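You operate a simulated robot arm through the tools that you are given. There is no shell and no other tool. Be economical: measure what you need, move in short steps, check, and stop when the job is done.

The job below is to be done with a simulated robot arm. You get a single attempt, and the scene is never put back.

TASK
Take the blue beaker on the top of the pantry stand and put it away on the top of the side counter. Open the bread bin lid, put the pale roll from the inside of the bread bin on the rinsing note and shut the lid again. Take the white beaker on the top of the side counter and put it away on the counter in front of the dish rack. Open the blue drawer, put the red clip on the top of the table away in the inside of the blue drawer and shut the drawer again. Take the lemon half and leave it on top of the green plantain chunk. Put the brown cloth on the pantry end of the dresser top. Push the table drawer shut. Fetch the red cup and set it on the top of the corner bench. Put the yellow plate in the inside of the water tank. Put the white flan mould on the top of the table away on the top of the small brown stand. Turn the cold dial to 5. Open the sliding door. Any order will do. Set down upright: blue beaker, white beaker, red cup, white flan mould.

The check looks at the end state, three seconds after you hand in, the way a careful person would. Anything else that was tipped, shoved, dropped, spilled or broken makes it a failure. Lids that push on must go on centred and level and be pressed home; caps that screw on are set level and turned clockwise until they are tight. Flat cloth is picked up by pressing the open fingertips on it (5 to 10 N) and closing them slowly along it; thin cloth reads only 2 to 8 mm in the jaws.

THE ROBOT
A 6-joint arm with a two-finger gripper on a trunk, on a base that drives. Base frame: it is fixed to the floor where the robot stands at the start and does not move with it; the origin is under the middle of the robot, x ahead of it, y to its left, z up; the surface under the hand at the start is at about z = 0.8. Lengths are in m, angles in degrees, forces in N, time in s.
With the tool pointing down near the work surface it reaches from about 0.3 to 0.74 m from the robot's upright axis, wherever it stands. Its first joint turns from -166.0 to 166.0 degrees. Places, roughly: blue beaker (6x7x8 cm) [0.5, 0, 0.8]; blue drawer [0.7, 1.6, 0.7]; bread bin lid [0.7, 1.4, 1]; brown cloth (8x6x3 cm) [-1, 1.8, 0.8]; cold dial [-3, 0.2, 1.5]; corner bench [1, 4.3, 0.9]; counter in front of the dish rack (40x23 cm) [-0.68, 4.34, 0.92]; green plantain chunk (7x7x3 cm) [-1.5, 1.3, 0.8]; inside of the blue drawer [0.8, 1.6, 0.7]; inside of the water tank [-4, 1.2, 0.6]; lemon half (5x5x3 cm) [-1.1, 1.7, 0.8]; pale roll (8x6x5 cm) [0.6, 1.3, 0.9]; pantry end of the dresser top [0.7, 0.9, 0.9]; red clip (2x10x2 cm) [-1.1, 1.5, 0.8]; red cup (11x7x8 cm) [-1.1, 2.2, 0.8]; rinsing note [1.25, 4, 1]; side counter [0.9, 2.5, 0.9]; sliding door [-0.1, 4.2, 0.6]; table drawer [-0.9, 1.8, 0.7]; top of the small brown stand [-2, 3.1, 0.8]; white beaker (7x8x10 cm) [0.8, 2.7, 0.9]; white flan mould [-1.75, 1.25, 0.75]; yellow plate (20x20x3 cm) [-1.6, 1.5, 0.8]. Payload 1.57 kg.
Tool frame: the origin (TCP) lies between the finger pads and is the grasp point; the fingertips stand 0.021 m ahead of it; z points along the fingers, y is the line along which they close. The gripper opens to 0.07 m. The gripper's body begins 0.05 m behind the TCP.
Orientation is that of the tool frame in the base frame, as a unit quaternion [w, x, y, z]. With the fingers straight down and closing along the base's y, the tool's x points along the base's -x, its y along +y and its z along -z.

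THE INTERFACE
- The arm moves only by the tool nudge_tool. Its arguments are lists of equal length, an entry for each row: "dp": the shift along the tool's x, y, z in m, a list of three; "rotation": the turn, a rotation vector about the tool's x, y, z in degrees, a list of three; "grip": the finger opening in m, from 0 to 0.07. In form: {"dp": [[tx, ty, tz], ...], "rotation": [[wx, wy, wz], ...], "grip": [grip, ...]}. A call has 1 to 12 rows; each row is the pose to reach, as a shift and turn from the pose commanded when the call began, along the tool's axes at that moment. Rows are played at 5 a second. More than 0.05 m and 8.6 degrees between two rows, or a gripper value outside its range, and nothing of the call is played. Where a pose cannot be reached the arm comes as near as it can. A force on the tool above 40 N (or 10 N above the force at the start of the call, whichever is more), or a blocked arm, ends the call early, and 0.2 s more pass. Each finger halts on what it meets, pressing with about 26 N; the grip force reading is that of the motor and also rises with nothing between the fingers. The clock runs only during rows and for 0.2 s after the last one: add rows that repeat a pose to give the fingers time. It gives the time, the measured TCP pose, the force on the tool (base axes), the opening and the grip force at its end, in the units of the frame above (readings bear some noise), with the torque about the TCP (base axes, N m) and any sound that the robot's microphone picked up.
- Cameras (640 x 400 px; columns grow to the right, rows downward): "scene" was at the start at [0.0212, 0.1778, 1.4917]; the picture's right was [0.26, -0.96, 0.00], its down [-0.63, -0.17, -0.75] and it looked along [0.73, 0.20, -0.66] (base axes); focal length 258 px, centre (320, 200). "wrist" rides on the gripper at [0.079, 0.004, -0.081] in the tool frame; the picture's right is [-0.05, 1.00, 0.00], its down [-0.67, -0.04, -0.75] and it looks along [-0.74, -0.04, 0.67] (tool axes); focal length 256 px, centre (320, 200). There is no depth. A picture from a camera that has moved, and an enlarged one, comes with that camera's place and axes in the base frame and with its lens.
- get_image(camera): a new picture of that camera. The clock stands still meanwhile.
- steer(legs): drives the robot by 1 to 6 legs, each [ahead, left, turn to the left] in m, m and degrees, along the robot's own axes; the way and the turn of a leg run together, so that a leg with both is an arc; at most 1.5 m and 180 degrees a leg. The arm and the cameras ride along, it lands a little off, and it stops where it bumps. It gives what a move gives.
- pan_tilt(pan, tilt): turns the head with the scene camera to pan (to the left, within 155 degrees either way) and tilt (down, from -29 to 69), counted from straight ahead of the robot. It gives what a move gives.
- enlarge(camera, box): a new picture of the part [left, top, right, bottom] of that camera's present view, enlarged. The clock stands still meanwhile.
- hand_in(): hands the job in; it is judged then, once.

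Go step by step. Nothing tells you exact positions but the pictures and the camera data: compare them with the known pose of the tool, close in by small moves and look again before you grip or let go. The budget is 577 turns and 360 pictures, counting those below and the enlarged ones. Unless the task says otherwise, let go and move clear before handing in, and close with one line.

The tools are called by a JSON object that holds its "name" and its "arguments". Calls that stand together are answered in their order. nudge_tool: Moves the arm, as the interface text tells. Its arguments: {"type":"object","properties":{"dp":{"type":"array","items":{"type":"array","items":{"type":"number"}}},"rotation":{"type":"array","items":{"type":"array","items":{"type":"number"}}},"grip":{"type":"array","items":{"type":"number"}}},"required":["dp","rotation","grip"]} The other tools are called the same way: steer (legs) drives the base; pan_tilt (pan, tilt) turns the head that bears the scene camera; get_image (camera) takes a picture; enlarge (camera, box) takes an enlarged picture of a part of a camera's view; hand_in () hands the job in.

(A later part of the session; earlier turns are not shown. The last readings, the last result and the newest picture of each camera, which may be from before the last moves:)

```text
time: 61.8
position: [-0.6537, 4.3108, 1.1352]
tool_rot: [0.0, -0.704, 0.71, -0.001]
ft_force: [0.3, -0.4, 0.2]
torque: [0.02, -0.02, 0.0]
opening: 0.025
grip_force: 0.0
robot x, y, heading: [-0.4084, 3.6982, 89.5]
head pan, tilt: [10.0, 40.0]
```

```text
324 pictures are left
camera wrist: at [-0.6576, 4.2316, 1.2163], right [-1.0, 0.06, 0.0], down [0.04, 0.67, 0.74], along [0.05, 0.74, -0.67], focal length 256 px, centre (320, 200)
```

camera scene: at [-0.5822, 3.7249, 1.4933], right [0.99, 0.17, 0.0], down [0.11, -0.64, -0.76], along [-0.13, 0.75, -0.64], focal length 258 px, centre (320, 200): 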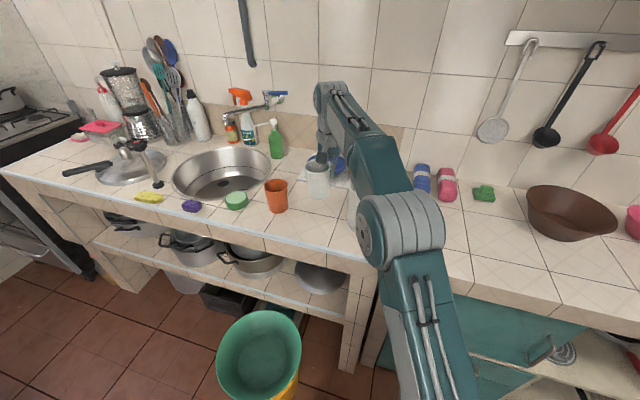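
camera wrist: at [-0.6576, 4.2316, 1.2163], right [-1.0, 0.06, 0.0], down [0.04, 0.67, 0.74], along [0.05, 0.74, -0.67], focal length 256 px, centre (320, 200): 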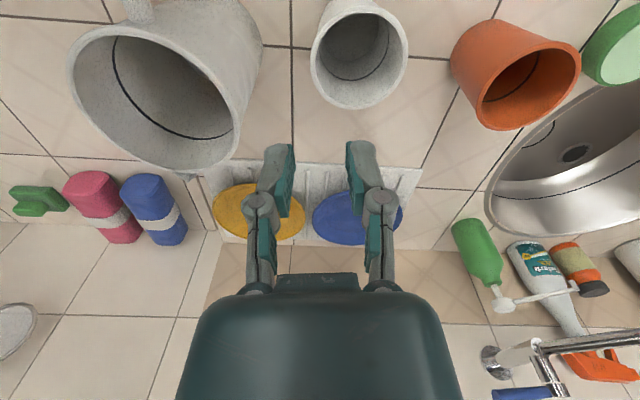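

White beaker is standing fine. Next the sliding door nearby: retract the arm and look at it.

{"name": "nudge_tool", "arguments": {"dp": [[0.04, -0.02, -0.03], [0.08, -0.05, -0.05], [0.12, -0.09, -0.07], [0.16, -0.13, -0.07], [0.2, -0.17, -0.07], [0.24, -0.2, -0.07], [0.24, -0.2, -0.07]], "rotation": [[0, 0, 0], [0, 0, 0], [0, 0, 0], [0, 0, 0], [0, 0, 0], [0, 0, 0], [0, 0, 0]], "grip": [0.025, 0.025, 0.025, 0.025, 0.025, 0.025, 0.025]}}

{"name": "steer", "arguments": {"legs": [[-0.35, -0.35, 0]]}}

{"name": "pan_tilt", "arguments": {"pan": -5, "tilt": 40}}

{"name": "get_image", "arguments": {"camera": "scene"}}

```text
refused: row 1 steps farther than a row can; nothing moved
```

```text
time: 64.7
position: [-0.3132, 3.9588, 1.134]
tool_rot: [0.002, -0.704, 0.71, -0.001]
ft_force: [-0.4, 1.0, -0.5]
torque: [0.0, 0.0, 0.02]
opening: 0.0253
grip_force: 0.0
robot x, y, heading: [-0.0683, 3.3424, 89.5]
head pan, tilt: [10.0, 40.0]
```

```text
time: 65.5
position: [-0.3111, 3.9566, 1.1361]
tool_rot: [0.0, -0.704, 0.71, 0.0]
ft_force: [0.5, 0.1, -0.4]
torque: [-0.01, 0.05, 0.04]
opening: 0.0249
grip_force: 0.1
robot x, y, heading: [-0.0698, 3.345, 89.0]
head pan, tilt: [-5.0, 40.0]
```

```text
323 pictures are left
camera scene: at [-0.2191, 3.3733, 1.4932], right [1.0, -0.1, 0.0], down [-0.06, -0.64, -0.77], along [0.07, 0.76, -0.64], focal length 258 px, centre (320, 200)
```

scene: 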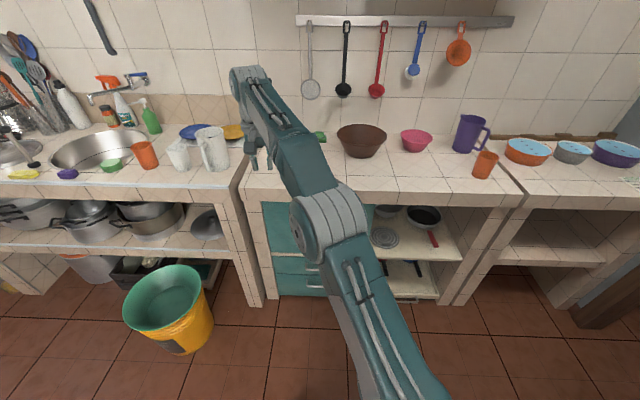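

The arm move was refused (step just too large) and the drive went ahead; I'll verify nothing was touched.

{"name": "enlarge", "arguments": {"camera": "scene", "box": [60, 90, 300, 240]}}

{"name": "nudge_tool", "arguments": {"dp": [[0.02, -0.02, -0.03], [0.05, -0.045, -0.05], [0.08, -0.075, -0.07], [0.11, -0.105, -0.07], [0.14, -0.135, -0.07], [0.17, -0.165, -0.07], [0.2, -0.2, -0.07], [0.2, -0.2, -0.07]], "rotation": [[0, 0, 0], [0, 0, 0], [0, 0, 0], [0, 0, 0], [0, 0, 0], [0, 0, 0], [0, 0, 0], [0, 0, 0]], "grip": [0.025, 0.025, 0.025, 0.025, 0.025, 0.025, 0.025, 0.025]}}

{"name": "get_image", "arguments": {"camera": "scene"}}

```text
2.67 times, centred on (180, 165) of scene
camera zoom: at [-0.2191, 3.3733, 1.4932], right [1.0, -0.1, 0.0], down [-0.06, -0.64, -0.77], along [0.07, 0.76, -0.64], focal length 689 px, centre (693, 293)
```

zoom: 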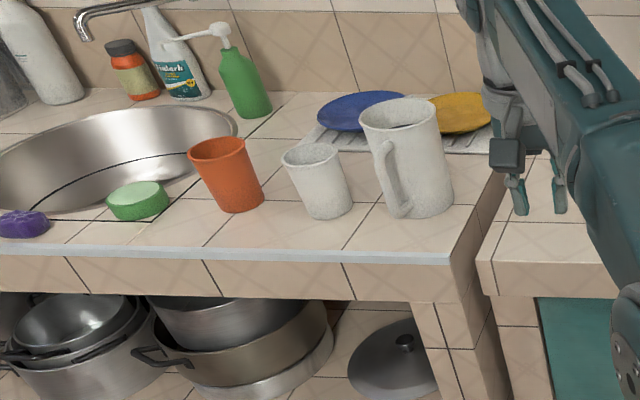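

```text
time: 67.3
position: [-0.1117, 3.7561, 1.2082]
tool_rot: [0.0, -0.704, 0.71, 0.0]
ft_force: [-0.3, -0.4, 0.8]
torque: [-0.01, -0.05, 0.0]
opening: 0.025
grip_force: 0.1
robot x, y, heading: [-0.0667, 3.3485, 89.3]
head pan, tilt: [-5.0, 40.0]
```

```text
321 pictures are left
camera scene: at [-0.217, 3.372, 1.4935], right [1.0, -0.1, 0.0], down [-0.06, -0.64, -0.77], along [0.07, 0.76, -0.64], focal length 258 px, centre (320, 200)
```

scene: 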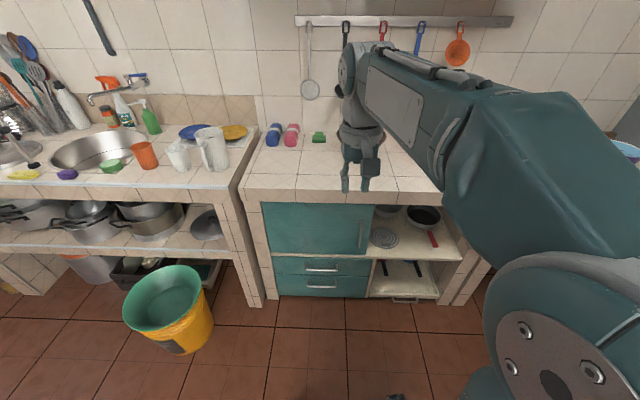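

{"name": "enlarge", "arguments": {"camera": "scene", "box": [250, 180, 410, 280]}}

```text
4.00 times, centred on (330, 230) of scene
camera zoom: at [-0.217, 3.372, 1.4935], right [1.0, -0.1, 0.0], down [-0.06, -0.64, -0.77], along [0.07, 0.76, -0.64], focal length 1033 px, centre (280, 80)
```

zoom: 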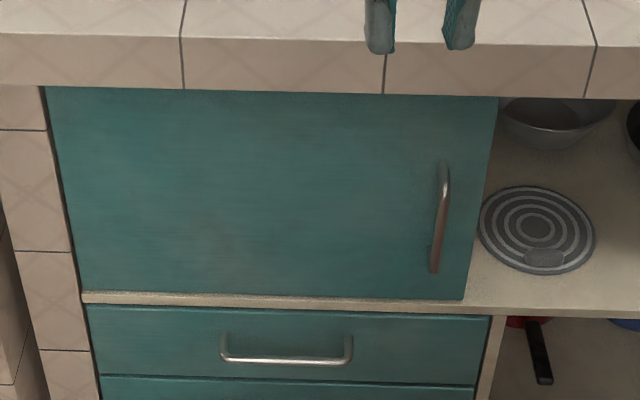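

Handle is a vertical bar at about (0.035, 4.14, 0.633), door recessed below the counter edge; it should slide right. I'll reposition the base and tilt the tool forward.

{"name": "steer", "arguments": {"legs": [[0.2, -0.25, 0]]}}

{"name": "nudge_tool", "arguments": {"dp": [[0.02, 0, 0.02], [0.04, 0, 0.06], [0.06, 0, 0.1], [0.08, 0, 0.14], [0.1, 0, 0.18], [0.1, 0, 0.22], [0.1, 0, 0.26], [0.1, 0, 0.3], [0.1, 0, 0.34], [0.1, 0, 0.38], [0.1, 0, 0.42], [0.1, 0, 0.42]], "rotation": [[0, -5, 0], [0, -10, 0], [0, -15, 0], [0, -20, 0], [0, -25, 0], [0, -30, 0], [0, -36, 0], [0, -42, 0], [0, -48, 0], [0, -54, 0], [0, -60, 0], [0, -60, 0]], "grip": [0.05, 0.05, 0.05, 0.05, 0.05, 0.05, 0.05, 0.05, 0.05, 0.05, 0.05, 0.05]}}

{"name": "get_image", "arguments": {"camera": "scene"}}

{"name": "get_image", "arguments": {"camera": "wrist"}}

```text
time: 69.4
position: [0.1345, 3.9523, 1.2071]
tool_rot: [0.0, -0.704, 0.71, 0.0]
ft_force: [-0.1, -0.8, -0.7]
torque: [0.04, 0.0, 0.03]
opening: 0.0248
grip_force: 0.1
robot x, y, heading: [0.1805, 3.5439, 89.4]
head pan, tilt: [-5.0, 40.0]
```

```text
time: 72.0
position: [0.1436, 3.9761, 0.8009]
tool_rot: [-0.386, 0.641, -0.594, -0.296]
ft_force: [-0.2, -0.1, -0.6]
torque: [-0.05, -0.01, 0.02]
opening: 0.05
grip_force: 0.1
out of reach, approached as far as the arm can: row 6, 7, 8, 9, 10, 11, 12
robot x, y, heading: [0.1816, 3.5441, 89.6]
head pan, tilt: [-5.0, 40.0]
```

```text
319 pictures are left
camera scene: at [0.0313, 3.569, 1.4933], right [1.0, -0.1, 0.0], down [-0.06, -0.64, -0.77], along [0.07, 0.76, -0.64], focal length 258 px, centre (320, 200)
```

scene: 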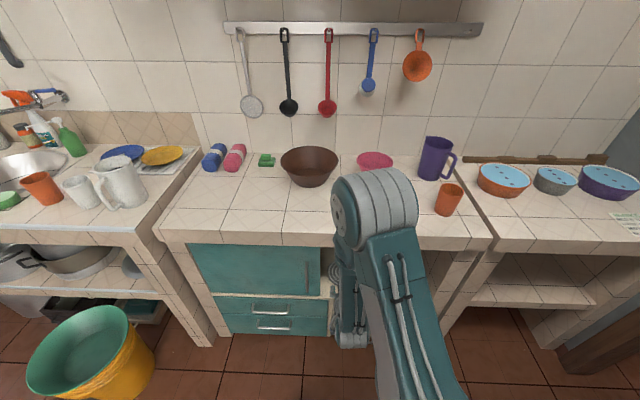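

```text
318 pictures are left
camera wrist: at [0.1427, 3.8658, 0.7763], right [-0.99, 0.03, -0.1], down [-0.1, -0.28, 0.96], along [0.0, 0.96, 0.28], focal length 256 px, centre (320, 200)
```

wrist: 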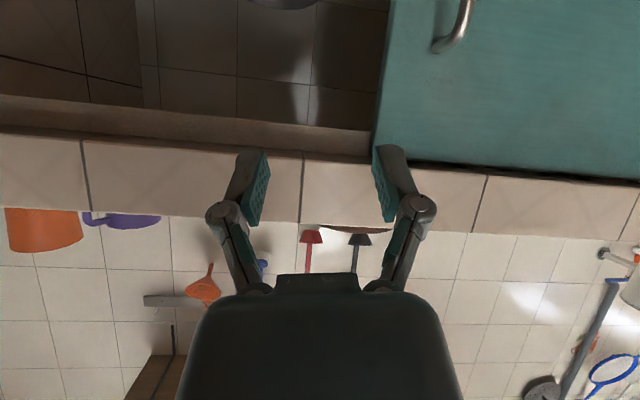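

The pose was too close in for the tilted tool. I'll back the base 0.12 m and move the tool forward/down toward the handle height.

{"name": "steer", "arguments": {"legs": [[-0.12, 0, 0]]}}

{"name": "nudge_tool", "arguments": {"dp": [[-0.025, 0, 0.0433], [-0.05, 0, 0.0866], [-0.05, 0, 0.0866]], "rotation": [[0, 0, 0], [0, 0, 0], [0, 0, 0]], "grip": [0.05, 0.05, 0.05]}}

```text
time: 73.3
position: [0.1435, 3.858, 0.8013]
tool_rot: [-0.387, 0.64, -0.595, -0.295]
ft_force: [-0.5, 0.0, 0.2]
torque: [0.01, 0.02, -0.03]
opening: 0.0501
grip_force: 0.0
robot x, y, heading: [0.1795, 3.4211, 89.2]
head pan, tilt: [-5.0, 40.0]
```

```text
time: 74.1
position: [0.1441, 3.9606, 0.7966]
tool_rot: [-0.389, 0.638, -0.597, -0.291]
ft_force: [-0.7, 0.1, 0.0]
torque: [0.0, 0.02, 0.0]
opening: 0.0497
grip_force: 0.0
robot x, y, heading: [0.1804, 3.4228, 89.6]
head pan, tilt: [-5.0, 40.0]
```

{"name": "nudge_tool", "arguments": {"dp": [[0.0134, 0.0262, 0.027], [0.0268, 0.0524, 0.054], [0.0402, 0.0786, 0.081], [0.0536, 0.1048, 0.108], [0.0672, 0.131, 0.1349], [0.0672, 0.131, 0.1349]], "rotation": [[0, 0, 2], [0, 0, 4], [0, 0, 6], [0, 0, 8], [0, 0, 10], [0, 0, 10]], "grip": [0.05, 0.05, 0.05, 0.05, 0.05, 0.05]}}

{"name": "get_image", "arguments": {"camera": "scene"}}

{"name": "get_image", "arguments": {"camera": "wrist"}}

```text
time: 75.5
position: [0.0338, 4.038, 0.6516]
tool_rot: [0.362, -0.587, 0.648, 0.323]
ft_force: [-0.5, 0.2, 0.0]
torque: [-0.01, -0.04, -0.03]
opening: 0.0502
grip_force: 0.1
robot x, y, heading: [0.1825, 3.4216, 89.5]
head pan, tilt: [-5.0, 40.0]
```

```text
317 pictures are left
camera scene: at [0.0306, 3.4499, 1.4933], right [1.0, -0.1, 0.0], down [-0.06, -0.64, -0.77], along [0.08, 0.76, -0.64], focal length 258 px, centre (320, 200)
```

scene: 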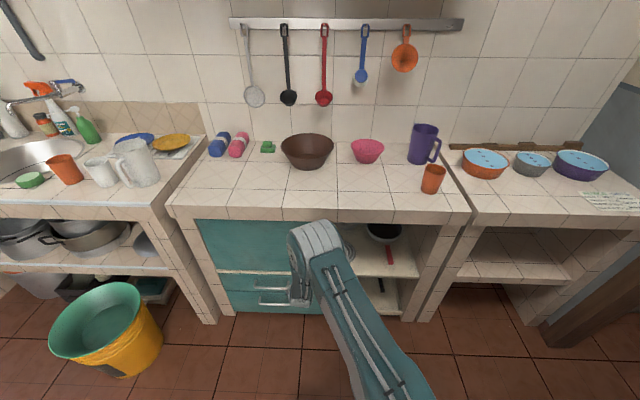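

```text
316 pictures are left
camera wrist: at [0.0193, 3.9282, 0.6273], right [-0.99, 0.13, 0.04], down [0.0, -0.28, 0.96], along [0.14, 0.95, 0.28], focal length 256 px, centre (320, 200)
```

wrist: 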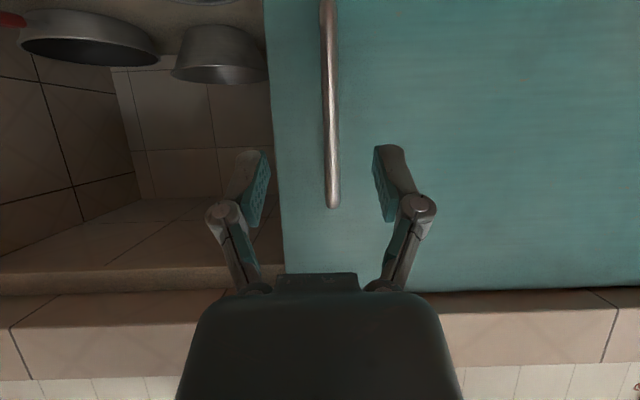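

The handle bar lies between the fingers. Moving forward onto it and closing.

{"name": "nudge_tool", "arguments": {"dp": [[-0.0195, 0.0015, 0.041], [-0.0293, 0.0022, 0.0613], [-0.039, 0.003, 0.0817], [-0.039, 0.003, 0.0817]], "rotation": [[0, 0, 0], [0, 0, 0], [0, 0, 0], [0, 0, 0]], "grip": [0.05, 0.05, 0.05, 0.05]}}

{"name": "get_image", "arguments": {"camera": "wrist"}}

```text
time: 76.5
position: [0.0428, 4.1268, 0.6414]
tool_rot: [0.36, -0.586, 0.648, 0.327]
ft_force: [-0.3, -0.4, 0.0]
torque: [0.02, 0.01, 0.0]
opening: 0.0498
grip_force: 0.1
robot x, y, heading: [0.1805, 3.4216, 89.5]
head pan, tilt: [-5.0, 40.0]
```

```text
315 pictures are left
camera wrist: at [0.028, 4.0174, 0.6162], right [-0.99, 0.13, 0.05], down [0.01, -0.28, 0.96], along [0.14, 0.95, 0.28], focal length 256 px, centre (320, 200)
```

wrist: 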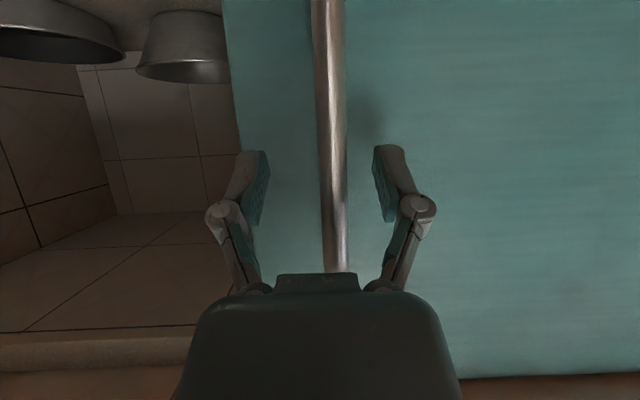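

{"name": "nudge_tool", "arguments": {"dp": [[0, 0, 0], [0, 0, 0], [0, 0, 0], [0, 0, 0]], "rotation": [[0, 0, 0], [0, 0, 0], [0, 0, 0], [0, 0, 0]], "grip": [0.03, 0.01, 0, 0]}}

{"name": "get_image", "arguments": {"camera": "wrist"}}

```text
time: 77.5
position: [0.0429, 4.1283, 0.6419]
tool_rot: [0.359, -0.586, 0.649, 0.327]
ft_force: [1.3, 0.8, 0.0]
torque: [-0.02, -0.09, 0.01]
opening: 0.0107
grip_force: 32.2
robot x, y, heading: [0.1777, 3.4213, 89.5]
head pan, tilt: [-5.0, 40.0]
```

```text
314 pictures are left
camera wrist: at [0.0281, 4.0173, 0.6163], right [-0.99, 0.13, 0.05], down [0.01, -0.28, 0.96], along [0.14, 0.95, 0.28], focal length 256 px, centre (320, 200)
```

wrist: 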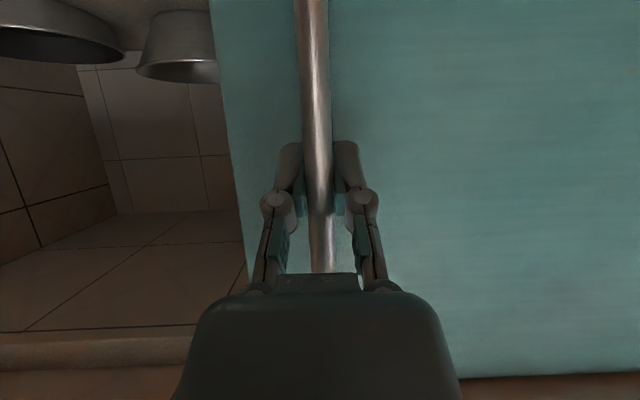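

Gripped. Sliding right (+x) by 10 cm at first.

{"name": "nudge_tool", "arguments": {"dp": [[-0.001, -0.02, 0.0018], [-0.002, -0.04, 0.0036], [-0.003, -0.06, 0.0054], [-0.004, -0.08, 0.0072], [-0.005, -0.1, 0.009], [-0.005, -0.1, 0.009]], "rotation": [[0, 0, 0], [0, 0, 0], [0, 0, 0], [0, 0, 0], [0, 0, 0], [0, 0, 0]], "grip": [0, 0, 0, 0, 0, 0]}}

{"name": "get_image", "arguments": {"camera": "scene"}}

```text
time: 78.9
position: [0.1419, 4.1277, 0.6392]
tool_rot: [0.362, -0.586, 0.649, 0.323]
ft_force: [-1.6, -11.5, -6.3]
torque: [0.14, 0.1, -0.13]
opening: 0.0113
grip_force: 32.5
robot x, y, heading: [0.1833, 3.4239, 89.0]
head pan, tilt: [-5.0, 40.0]
```

```text
313 pictures are left
camera scene: at [0.0316, 3.4506, 1.4934], right [1.0, -0.1, 0.0], down [-0.06, -0.64, -0.76], along [0.08, 0.76, -0.64], focal length 258 px, centre (320, 200)
```

scene: 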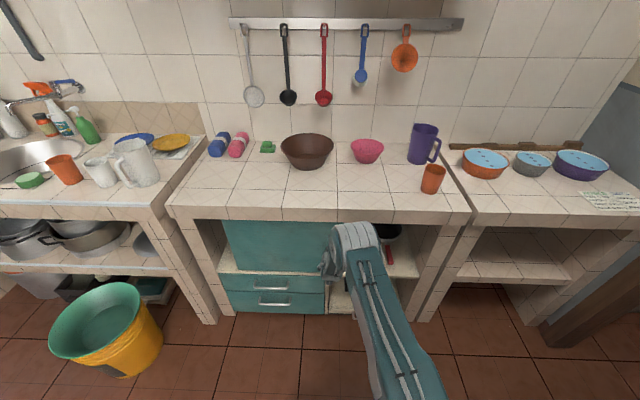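

The door slides. Continuing right.

{"name": "nudge_tool", "arguments": {"dp": [[-0.001, -0.02, 0.0], [-0.002, -0.04, 0.001], [-0.003, -0.06, 0.002], [-0.004, -0.08, 0.003], [-0.005, -0.1, 0.004], [-0.0057, -0.12, 0.005], [-0.0067, -0.14, 0.006], [-0.0067, -0.14, 0.006]], "rotation": [[0, 0, 0], [0, 0, 0], [0, 0, 0], [0, 0, 0], [0, 0, 0], [0, 0, 0], [0, 0, 0], [0, 0, 0]], "grip": [0, 0, 0, 0, 0, 0, 0, 0]}}

```text
time: 79.3
position: [0.1539, 4.1264, 0.6393]
tool_rot: [0.361, -0.587, 0.65, 0.318]
ft_force: [-1.4, -6.7, 4.4]
torque: [0.35, -0.09, -0.22]
opening: 0.011
grip_force: 32.6
out of reach, approached as far as the arm can: row 1, 2
robot x, y, heading: [0.1782, 3.4227, 89.5]
head pan, tilt: [-5.0, 40.0]
stopped in row 2: the force on the tool passed its limit at 49 N (the readings are from after the stop); the commanded pose is now the measured one
```

Arm is at its reach limit. I'll release, pull back, move the base closer and to the right, then regrip.

{"name": "nudge_tool", "arguments": {"dp": [[0, 0, 0], [0, 0, 0], [0.021, -0.004, -0.0337], [0.042, -0.008, -0.0675], [0.053, -0.01, -0.0844], [0.053, -0.01, -0.0844]], "rotation": [[0, 0, 0], [0, 0, 0], [0, 0, 0], [0, 0, 0], [0, 0, 0], [0, 0, 0]], "grip": [0.03, 0.05, 0.05, 0.05, 0.05, 0.05]}}

```text
time: 80.7
position: [0.1558, 4.0479, 0.6455]
tool_rot: [0.374, -0.6, 0.641, 0.299]
ft_force: [0.6, -0.1, 0.3]
torque: [-0.03, -0.01, -0.02]
opening: 0.0498
grip_force: 0.0
out of reach, approached as far as the arm can: row 3, 4, 5, 6
robot x, y, heading: [0.1827, 3.4232, 89.1]
head pan, tilt: [-5.0, 40.0]
```

{"name": "steer", "arguments": {"legs": [[0, -0.3, 0]]}}

{"name": "get_image", "arguments": {"camera": "wrist"}}

{"name": "get_image", "arguments": {"camera": "scene"}}

```text
time: 82.8
position: [0.4538, 4.0451, 0.6449]
tool_rot: [0.373, -0.601, 0.64, 0.299]
ft_force: [0.0, -0.3, 0.6]
torque: [0.0, 0.01, 0.02]
opening: 0.05
grip_force: 0.0
robot x, y, heading: [0.4779, 3.4171, 89.2]
head pan, tilt: [-5.0, 40.0]
```

```text
312 pictures are left
camera wrist: at [0.4397, 3.935, 0.6215], right [-0.99, 0.13, -0.02], down [-0.06, -0.26, 0.96], along [0.12, 0.96, 0.26], focal length 256 px, centre (320, 200)
```

wrist: 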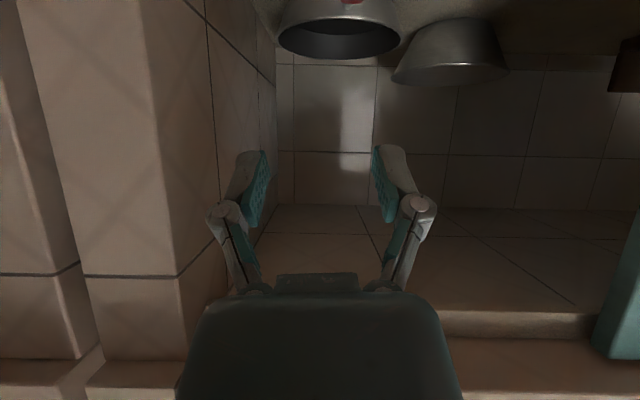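

```text
311 pictures are left
camera scene: at [0.3242, 3.4465, 1.4929], right [1.0, -0.1, 0.0], down [-0.06, -0.64, -0.77], along [0.08, 0.76, -0.64], focal length 258 px, centre (320, 200)
```

scene: 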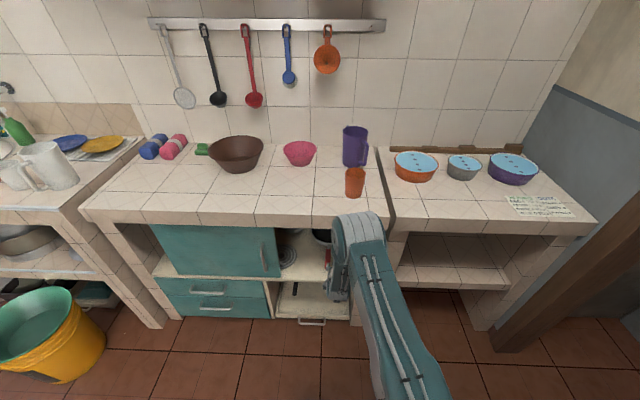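

Now shift the tool left to the handle (x≈0.155), staying in front of it.

{"name": "nudge_tool", "arguments": {"dp": [[0.0005, 0.045, -0.005], [0.001, 0.09, -0.01], [0.0015, 0.135, -0.015], [0.002, 0.18, -0.02], [0.0025, 0.22, -0.025], [0.003, 0.26, -0.029], [0.0036, 0.298, -0.033], [0.0036, 0.298, -0.033]], "rotation": [[0, 0, 1], [0, 0, 2], [0, 0, 3], [0, 0, 4], [0, 0, 4.5], [0, 0, 4.5], [0, 0, 4.5], [0, 0, 4.5]], "grip": [0.05, 0.05, 0.05, 0.05, 0.05, 0.05, 0.05, 0.05]}}

{"name": "get_image", "arguments": {"camera": "wrist"}}

```text
time: 84.6
position: [0.1556, 4.0453, 0.6413]
tool_rot: [0.36, -0.575, 0.664, 0.314]
ft_force: [1.6, -0.6, 0.5]
torque: [-0.01, -0.01, 0.03]
opening: 0.0497
grip_force: 0.0
robot x, y, heading: [0.4795, 3.4191, 89.3]
head pan, tilt: [-5.0, 40.0]
```

```text
310 pictures are left
camera wrist: at [0.1364, 3.936, 0.618], right [-0.98, 0.17, 0.05], down [0.0, -0.27, 0.96], along [0.18, 0.95, 0.26], focal length 256 px, centre (320, 200)
```

wrist: 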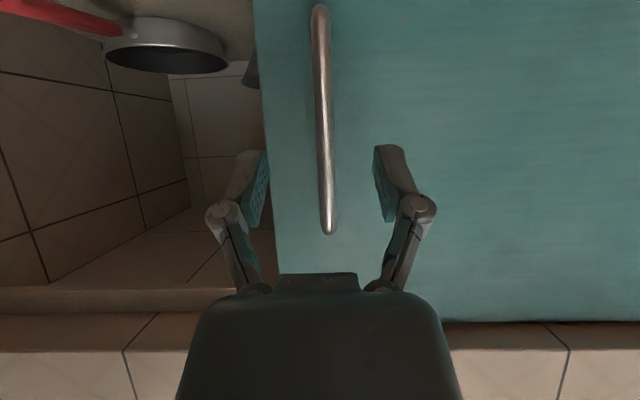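

Bar in view; I'll drive the base forward 8.5 cm (and 1.5 cm right) so the fingers straddle it.

{"name": "steer", "arguments": {"legs": [[0.08, -0.015, 0]]}}

{"name": "get_image", "arguments": {"camera": "wrist"}}

```text
time: 85.6
position: [0.1678, 4.1237, 0.6395]
tool_rot: [0.362, -0.574, 0.664, 0.313]
ft_force: [-0.7, -0.4, 0.0]
torque: [0.02, -0.05, 0.0]
opening: 0.05
grip_force: 0.0
robot x, y, heading: [0.4913, 3.4922, 89.4]
head pan, tilt: [-5.0, 40.0]
```

```text
309 pictures are left
camera wrist: at [0.1488, 4.0143, 0.6168], right [-0.98, 0.17, 0.04], down [0.0, -0.27, 0.96], along [0.18, 0.95, 0.26], focal length 256 px, centre (320, 200)
```

wrist: 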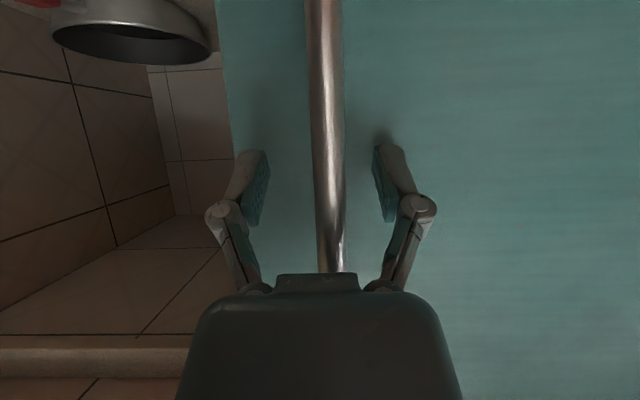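

{"name": "nudge_tool", "arguments": {"dp": [[0, 0, 0], [0, 0, 0], [0, 0, 0], [-0.0016, -0.0198, 0.0024], [-0.0031, -0.0396, 0.0048], [-0.0047, -0.0594, 0.0073], [-0.0062, -0.0792, 0.0097], [-0.0078, -0.099, 0.0121], [-0.0094, -0.119, 0.0145], [-0.0109, -0.1385, 0.017], [-0.0125, -0.158, 0.0194], [-0.0125, -0.158, 0.0194]], "rotation": [[0, 0, 0], [0, 0, 0], [0, 0, 0], [0, 0, 0], [0, 0, 0], [0, 0, 0], [0, 0, 0], [0, 0, 0], [0, 0, 0], [0, 0, 0], [0, 0, 0], [0, 0, 0]], "grip": [0.02, 0, 0, 0, 0, 0, 0, 0, 0, 0, 0, 0]}}

{"name": "get_image", "arguments": {"camera": "scene"}}

```text
time: 86.6
position: [0.1858, 4.1208, 0.6429]
tool_rot: [0.359, -0.576, 0.664, 0.315]
ft_force: [0.4, -9.4, 4.9]
torque: [0.26, 0.13, 0.66]
opening: 0.0105
grip_force: 31.6
robot x, y, heading: [0.4935, 3.4926, 89.5]
head pan, tilt: [-5.0, 40.0]
stopped in row 4: the force on the tool passed its limit at 41 N (the readings are from after the stop); the commanded pose is now the measured one
```

```text
308 pictures are left
camera scene: at [0.343, 3.5233, 1.4934], right [1.0, -0.1, 0.0], down [-0.06, -0.64, -0.77], along [0.07, 0.76, -0.64], focal length 258 px, centre (320, 200)
```

scene: 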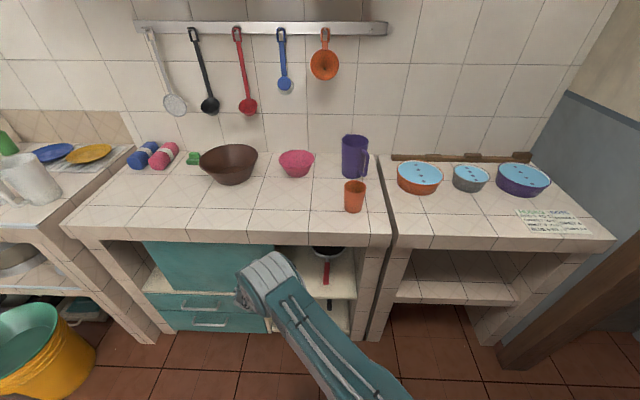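

The cabinet is skewed about 9°, exactly along the tool's y axis. I'll slide along the tool's −y.

{"name": "nudge_tool", "arguments": {"dp": [[0, -0.02, 0], [0, -0.04, 0], [0, -0.06, 0], [0, -0.08, 0], [0, -0.1, 0], [0, -0.12, 0], [0, -0.14, 0], [0, -0.16, 0], [0, -0.16, 0]], "rotation": [[0, 0, 0], [0, 0, 0], [0, 0, 0], [0, 0, 0], [0, 0, 0], [0, 0, 0], [0, 0, 0], [0, 0, 0], [0, 0, 0]], "grip": [0, 0, 0, 0, 0, 0, 0, 0, 0]}}

{"name": "get_image", "arguments": {"camera": "scene"}}

```text
time: 88.6
position: [0.342, 4.1012, 0.6414]
tool_rot: [0.363, -0.576, 0.663, 0.311]
ft_force: [-1.7, -14.7, 21.0]
torque: [-0.89, 0.2, 0.7]
opening: 0.0108
grip_force: 32.2
robot x, y, heading: [0.4914, 3.4922, 89.6]
head pan, tilt: [-5.0, 40.0]
```

```text
307 pictures are left
camera scene: at [0.3426, 3.5224, 1.4935], right [1.0, -0.1, 0.0], down [-0.06, -0.64, -0.77], along [0.07, 0.76, -0.64], focal length 258 px, centre (320, 200)
```

scene: 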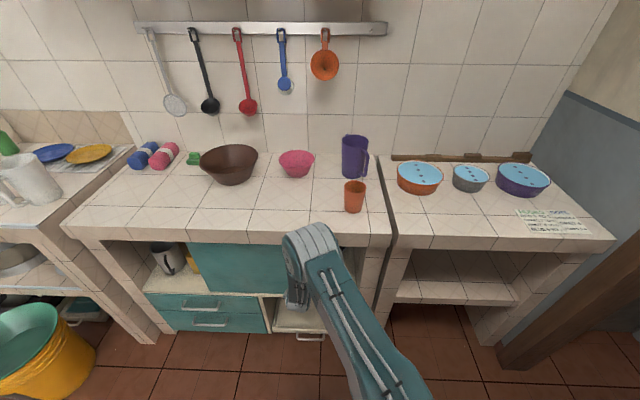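

{"name": "nudge_tool", "arguments": {"dp": [[-0.003, -0.015, -0.003], [-0.003, -0.03, -0.003], [-0.003, -0.045, -0.003], [-0.003, -0.06, -0.003], [-0.003, -0.075, -0.003], [-0.003, -0.09, -0.003], [-0.003, -0.09, -0.003]], "rotation": [[0, 0, 0], [0, 0, 0], [0, 0, 0], [0, 0, 0], [0, 0, 0], [0, 0, 0], [0, 0, 0]], "grip": [0, 0, 0, 0, 0, 0, 0]}}

{"name": "get_image", "arguments": {"camera": "scene"}}

```text
time: 89.1
position: [0.3539, 4.0992, 0.6415]
tool_rot: [0.357, -0.581, 0.665, 0.305]
ft_force: [0.2, -5.9, 4.7]
torque: [0.01, -0.05, 0.57]
opening: 0.0109
grip_force: 31.8
out of reach, approached as far as the arm can: row 1, 2
robot x, y, heading: [0.4946, 3.4958, 89.5]
head pan, tilt: [-5.0, 40.0]
stopped in row 2: the force on the tool passed its limit at 49 N (the readings are from after the stop); the commanded pose is now the measured one
```

```text
306 pictures are left
camera scene: at [0.342, 3.523, 1.4934], right [1.0, -0.1, 0.0], down [-0.06, -0.64, -0.77], along [0.07, 0.76, -0.64], focal length 258 px, centre (320, 200)
```

scene: 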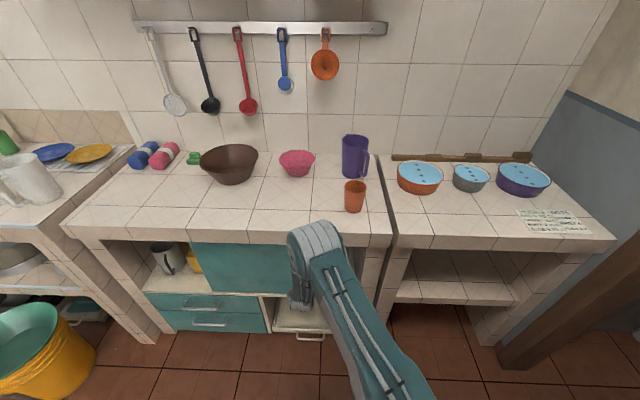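

Reach limit again, so I'll slide the base itself to the right along the rail direction while holding the handle.

{"name": "steer", "arguments": {"legs": [[-0.011, -0.08, 0]]}}

{"name": "get_image", "arguments": {"camera": "scene"}}

```text
time: 90.2
position: [0.4164, 4.0903, 0.6423]
tool_rot: [0.364, -0.581, 0.661, 0.305]
ft_force: [-3.9, 12.3, -1.1]
torque: [0.79, -0.16, 0.16]
opening: 0.0111
grip_force: 32.1
robot x, y, heading: [0.5646, 3.4848, 89.9]
head pan, tilt: [-5.0, 40.0]
```

```text
305 pictures are left
camera scene: at [0.3915, 3.5133, 1.4907], right [1.0, -0.1, 0.02], down [-0.05, -0.64, -0.77], along [0.08, 0.76, -0.64], focal length 258 px, centre (320, 200)
```

scene: 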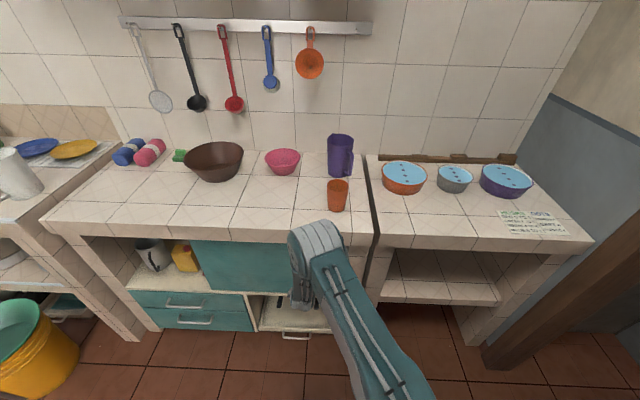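

{"name": "steer", "arguments": {"legs": [[-0.012, -0.07, 0]]}}

{"name": "get_image", "arguments": {"camera": "scene"}}

{"name": "get_image", "arguments": {"camera": "wrist"}}

```text
time: 91.4
position: [0.4999, 4.0769, 0.6472]
tool_rot: [0.357, -0.579, 0.663, 0.312]
ft_force: [1.8, 13.0, -23.8]
torque: [0.79, -0.1, 0.04]
opening: 0.0102
grip_force: 31.6
robot x, y, heading: [0.6353, 3.4715, 89.5]
head pan, tilt: [-5.0, 40.0]
stopped in leg 1: the force on the tool passed its limit at 65 N (the readings are from after the stop); the commanded pose is now the measured one
```

```text
304 pictures are left
camera scene: at [0.4891, 3.5026, 1.4934], right [1.0, -0.1, 0.0], down [-0.06, -0.64, -0.76], along [0.07, 0.76, -0.65], focal length 258 px, centre (320, 200)
```

scene: 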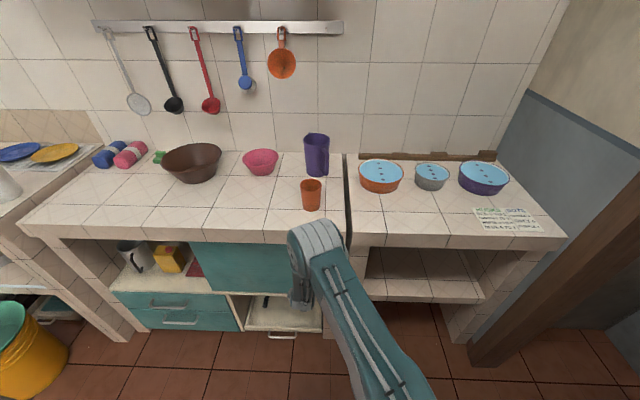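

```text
303 pictures are left
camera wrist: at [0.4816, 3.9661, 0.6253], right [-0.99, 0.16, 0.05], down [0.0, -0.26, 0.97], along [0.17, 0.95, 0.25], focal length 256 px, centre (320, 200)
```

wrist: 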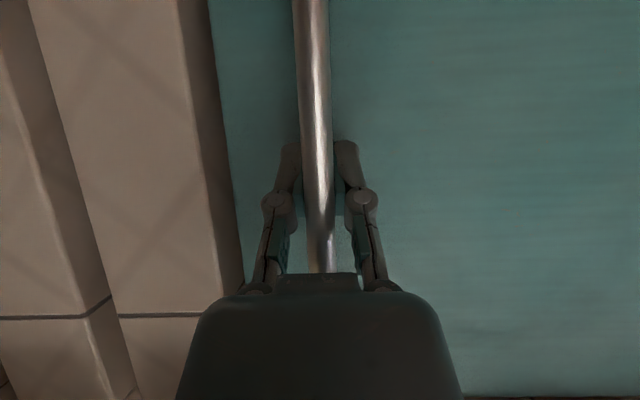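

Door is fully open at the pillar. Release and back the base off.

{"name": "nudge_tool", "arguments": {"dp": [[0, 0, 0], [0, 0, 0], [0, 0, 0]], "rotation": [[0, 0, 0], [0, 0, 0], [0, 0, 0]], "grip": [0.02, 0.03, 0.03]}}

{"name": "steer", "arguments": {"legs": [[-0.3, 0.0, 0]]}}

{"name": "get_image", "arguments": {"camera": "scene"}}

```text
time: 92.2
position: [0.4971, 4.0768, 0.6481]
tool_rot: [0.358, -0.579, 0.661, 0.314]
ft_force: [1.7, -0.2, 0.0]
torque: [0.01, 0.02, 0.03]
opening: 0.0297
grip_force: 0.0
robot x, y, heading: [0.638, 3.4709, 89.4]
head pan, tilt: [-5.0, 40.0]
```

```text
time: 94.0
position: [0.4363, 3.8944, 0.6529]
tool_rot: [-0.338, 0.624, -0.619, -0.336]
ft_force: [0.0, 0.2, 0.6]
torque: [0.03, 0.01, -0.01]
opening: 0.0299
grip_force: 0.1
robot x, y, heading: [0.637, 3.3149, 96.5]
head pan, tilt: [-5.0, 40.0]
stopped in leg 1: the robot was blocked; the commanded pose is now the measured one
```

```text
302 pictures are left
camera scene: at [0.4756, 3.3225, 1.4932], right [1.0, 0.02, 0.01], down [0.02, -0.64, -0.77], along [-0.01, 0.77, -0.64], focal length 258 px, centre (320, 200)
```

scene: 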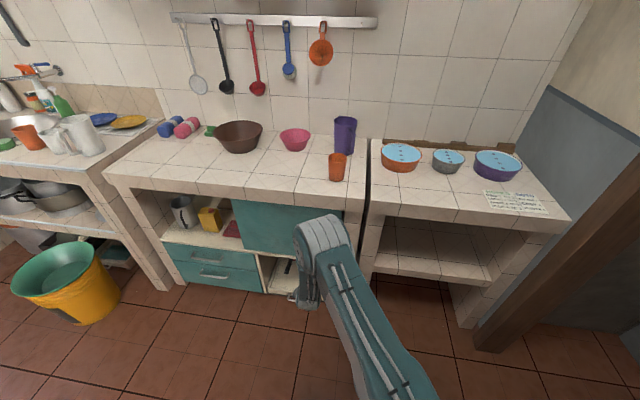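

The base bumped the side counter's end behind it. I'll slide left away from it, then look back to check nothing shifted.

{"name": "steer", "arguments": {"legs": [[0.05, 0.1, 0], [0, 0.55, -6]]}}

{"name": "pan_tilt", "arguments": {"pan": -125, "tilt": 35}}

{"name": "get_image", "arguments": {"camera": "scene"}}

```text
time: 97.9
position: [-0.146, 3.9206, 0.6538]
tool_rot: [0.353, -0.586, 0.655, 0.32]
ft_force: [0.7, -0.3, 0.0]
torque: [0.0, 0.01, 0.01]
opening: 0.0299
grip_force: 0.0
robot x, y, heading: [-0.0148, 3.3154, 89.9]
head pan, tilt: [-5.0, 40.0]
```

```text
time: 99.9
position: [-0.1477, 3.9185, 0.6542]
tool_rot: [0.355, -0.587, 0.654, 0.319]
ft_force: [-1.2, -0.2, -0.1]
torque: [-0.01, -0.01, -0.01]
opening: 0.03
grip_force: 0.0
robot x, y, heading: [-0.0195, 3.3205, 90.0]
head pan, tilt: [-125.0, 35.0]
```

```text
301 pictures are left
camera scene: at [-0.0998, 3.2104, 1.5012], right [-0.57, -0.82, 0.0], down [-0.47, 0.33, -0.82], along [0.67, -0.47, -0.57], focal length 258 px, centre (320, 200)
```

scene: 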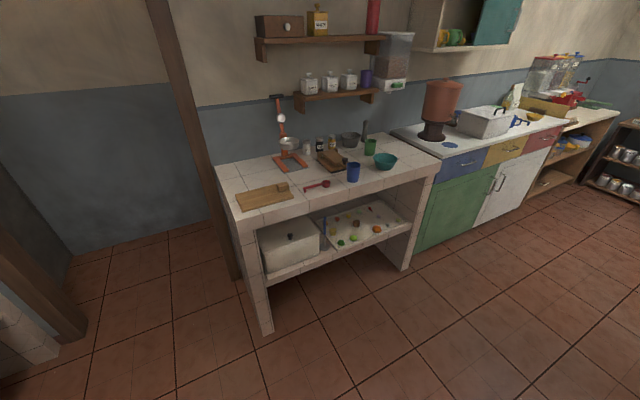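

All undisturbed; blue beaker upright, door fully open. I'll bring the arm back to a tool-down carry pose.

{"name": "nudge_tool", "arguments": {"dp": [[-0.033, -0.001, -0.032], [-0.066, -0.002, -0.064], [-0.099, -0.003, -0.097], [-0.132, -0.004, -0.129], [-0.166, -0.005, -0.162], [-0.199, -0.006, -0.194], [-0.232, -0.007, -0.226], [-0.265, -0.008, -0.259], [-0.298, -0.009, -0.291], [-0.332, -0.01, -0.324], [-0.365, -0.0107, -0.356], [-0.365, -0.0107, -0.356]], "rotation": [[0, 5.2, 0], [0, 10.4, 0], [0, 15.6, 0], [0, 20.8, 0], [0, 26, 0], [0, 31.2, 0], [0, 36.4, 0], [0, 41.6, 0], [0, 46.8, 0], [0, 52, 0], [0, 57, 0], [0, 57, 0]], "grip": [0.03, 0.03, 0.03, 0.03, 0.03, 0.03, 0.03, 0.03, 0.03, 0.03, 0.03, 0.03]}}

{"name": "pan_tilt", "arguments": {"pan": 140, "tilt": 30}}

{"name": "get_image", "arguments": {"camera": "scene"}}

```text
time: 102.5
position: [-0.1453, 3.8198, 1.1566]
tool_rot: [-0.002, -0.668, 0.745, 0.0]
ft_force: [0.0, 0.5, 0.1]
torque: [0.01, 0.02, 0.03]
opening: 0.03
grip_force: 0.1
robot x, y, heading: [-0.0179, 3.3207, 89.7]
head pan, tilt: [-125.0, 35.0]
```

```text
time: 106.2
position: [-0.1452, 3.8196, 1.155]
tool_rot: [-0.002, -0.667, 0.745, 0.001]
ft_force: [0.2, 0.3, -0.6]
torque: [0.01, 0.04, -0.01]
opening: 0.0302
grip_force: 0.1
robot x, y, heading: [-0.0105, 3.3164, 89.9]
head pan, tilt: [140.0, 30.0]
```

```text
300 pictures are left
camera scene: at [-0.2298, 3.191, 1.5088], right [-0.77, 0.64, 0.0], down [0.32, 0.38, -0.87], along [-0.56, -0.66, -0.5], focal length 258 px, centre (320, 200)
```

scene: 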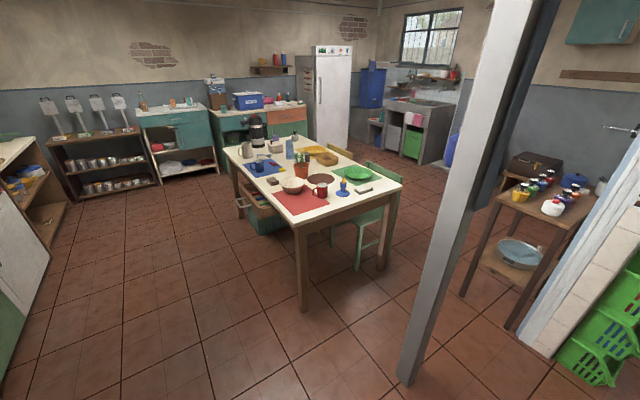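

{"name": "enlarge", "arguments": {"camera": "scene", "box": [220, 120, 420, 245]}}

{"name": "enlarge", "arguments": {"camera": "scene", "box": [280, 20, 480, 145]}}

```text
3.20 times, centred on (320, 182) of scene
camera zoom: at [-0.2298, 3.191, 1.5088], right [-0.77, 0.64, 0.0], down [0.32, 0.38, -0.87], along [-0.56, -0.66, -0.5], focal length 827 px, centre (320, 256)
```

zoom: 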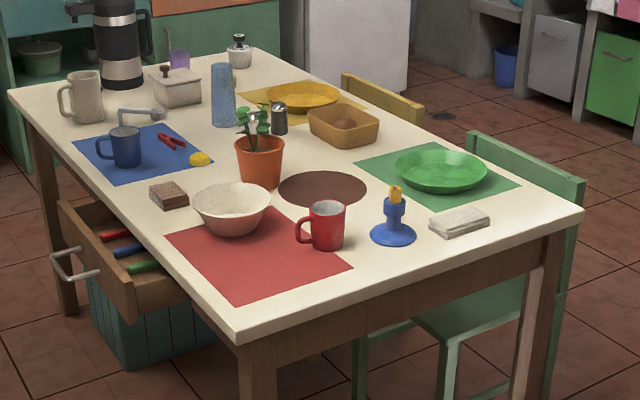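

```text
3.20 times, centred on (380, 82) of scene
camera zoom: at [-0.2298, 3.191, 1.5088], right [-0.77, 0.64, 0.0], down [0.32, 0.38, -0.87], along [-0.56, -0.66, -0.5], focal length 827 px, centre (128, 576)
```

zoom: 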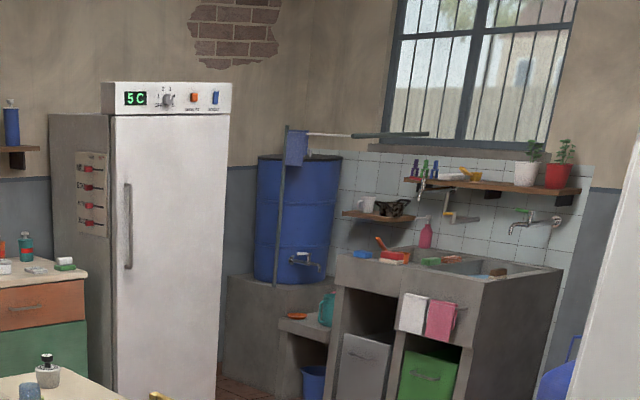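

Table layout is clear: red mug at about (-1.06, 2.23), with the open drawer further along. I'll drive there, facing the table.

{"name": "steer", "arguments": {"legs": [[0, 0, 90], [0.4, 0.95, 0]]}}

{"name": "pan_tilt", "arguments": {"pan": 5, "tilt": 45}}

{"name": "get_image", "arguments": {"camera": "scene"}}

{"name": "get_image", "arguments": {"camera": "wrist"}}

```text
time: 115.3
position: [-0.9292, 2.2488, 1.156]
tool_rot: [0.002, 0.998, -0.059, 0.001]
ft_force: [-0.5, -0.1, 0.0]
torque: [0.02, -0.02, 0.01]
opening: 0.0301
grip_force: 0.0
robot x, y, heading: [-0.4305, 2.3761, 179.9]
head pan, tilt: [140.0, 30.0]
```

```text
time: 117.5
position: [-0.9279, 2.2471, 1.1562]
tool_rot: [0.001, 0.998, -0.058, 0.0]
ft_force: [0.3, -0.4, -0.4]
torque: [-0.02, 0.01, 0.01]
opening: 0.0299
grip_force: 0.0
robot x, y, heading: [-0.4244, 2.3732, 179.6]
head pan, tilt: [5.0, 45.0]
```

```text
297 pictures are left
camera scene: at [-0.4528, 2.2116, 1.4861], right [-0.08, 1.0, 0.0], down [0.71, 0.06, -0.71], along [-0.7, -0.06, -0.71], focal length 258 px, centre (320, 200)
```

scene: 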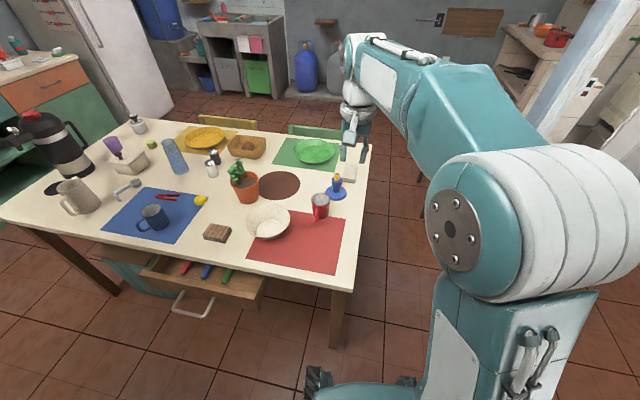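

```text
296 pictures are left
camera wrist: at [-0.8497, 2.2339, 1.2363], right [-0.17, -0.99, 0.0], down [-0.66, 0.11, 0.74], along [-0.73, 0.13, -0.67], focal length 256 px, centre (320, 200)
```

wrist: 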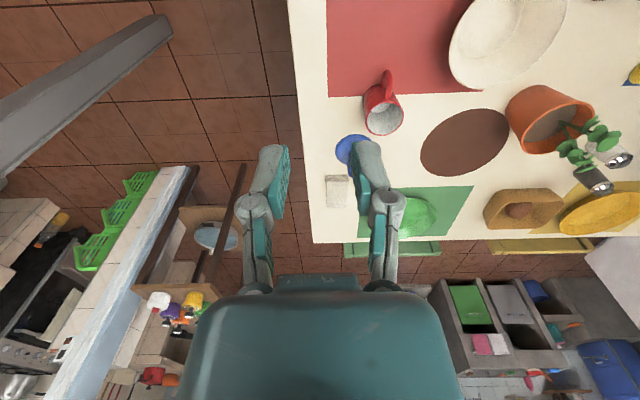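

Triangulating gives the table top at ≈0.75 and the mug rim near (-1.10, 2.17, 0.83), handle toward me. I'll hover over its +y wall and look.

{"name": "nudge_tool", "arguments": {"dp": [[-0.027, 0.011, 0.034], [-0.054, 0.022, 0.068], [-0.081, 0.033, 0.102], [-0.109, 0.044, 0.136], [-0.136, 0.055, 0.17], [-0.163, 0.066, 0.2], [-0.163, 0.066, 0.2]], "rotation": [[0, 0, 0], [0, 0, 0], [0, 0, 0], [0, 0, 0], [0, 0, 0], [0, 0, 0], [0, 0, 0]], "grip": [0.03, 0.03, 0.03, 0.03, 0.03, 0.03, 0.03]}}

{"name": "get_image", "arguments": {"camera": "wrist"}}

```text
time: 119.1
position: [-1.099, 2.2033, 0.957]
tool_rot: [0.0, 0.998, -0.058, 0.0]
ft_force: [-0.3, -0.7, -0.7]
torque: [0.02, 0.0, 0.0]
opening: 0.0302
grip_force: 0.1
robot x, y, heading: [-0.4279, 2.3727, 179.5]
head pan, tilt: [5.0, 45.0]
```

```text
295 pictures are left
camera wrist: at [-1.0199, 2.1886, 1.0383], right [-0.17, -0.99, 0.0], down [-0.66, 0.11, 0.74], along [-0.73, 0.12, -0.67], focal length 256 px, centre (320, 200)
```

wrist: 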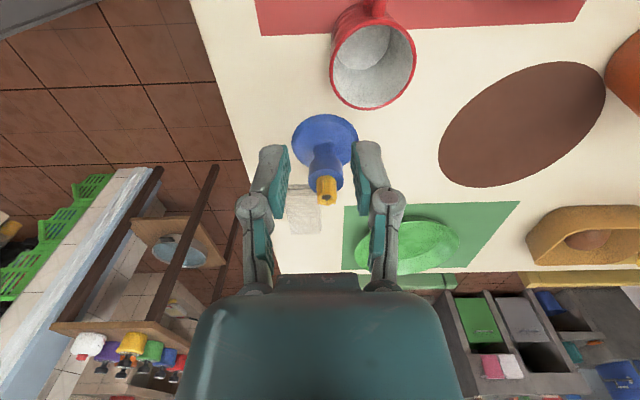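

Rim centre at (-1.100, 2.160), rim z≈0.832. Correcting 12 mm and descending on the +y wall.

{"name": "nudge_tool", "arguments": {"dp": [[0.0044, 0.0116, 0.04], [0.0044, 0.0116, 0.08], [0.0044, 0.0116, 0.12], [0.0044, 0.0116, 0.142], [0.0044, 0.0116, 0.142], [0.0044, 0.0116, 0.142], [0.0044, 0.0116, 0.142], [0.0044, 0.0116, 0.142]], "rotation": [[0, 0, 0], [0, 0, 0], [0, 0, 0], [0, 0, 0], [0, 0, 0], [0, 0, 0], [0, 0, 0], [0, 0, 0]], "grip": [0.03, 0.03, 0.03, 0.03, 0.015, 0, 0, 0]}}

{"name": "get_image", "arguments": {"camera": "wrist"}}

```text
time: 120.9
position: [-1.0935, 2.1866, 0.8188]
tool_rot: [0.001, 0.998, -0.059, -0.001]
ft_force: [-0.6, -0.3, 12.6]
torque: [-0.61, -0.23, 0.03]
opening: 0.0061
grip_force: 25.7
robot x, y, heading: [-0.424, 2.3772, 179.7]
head pan, tilt: [5.0, 45.0]
```

```text
294 pictures are left
camera wrist: at [-1.0145, 2.1749, 0.898], right [-0.17, -0.99, 0.0], down [-0.66, 0.12, 0.75], along [-0.74, 0.12, -0.67], focal length 256 px, centre (320, 200)
```

wrist: 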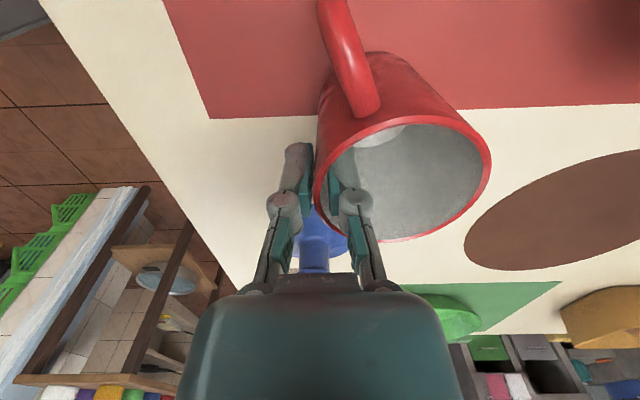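

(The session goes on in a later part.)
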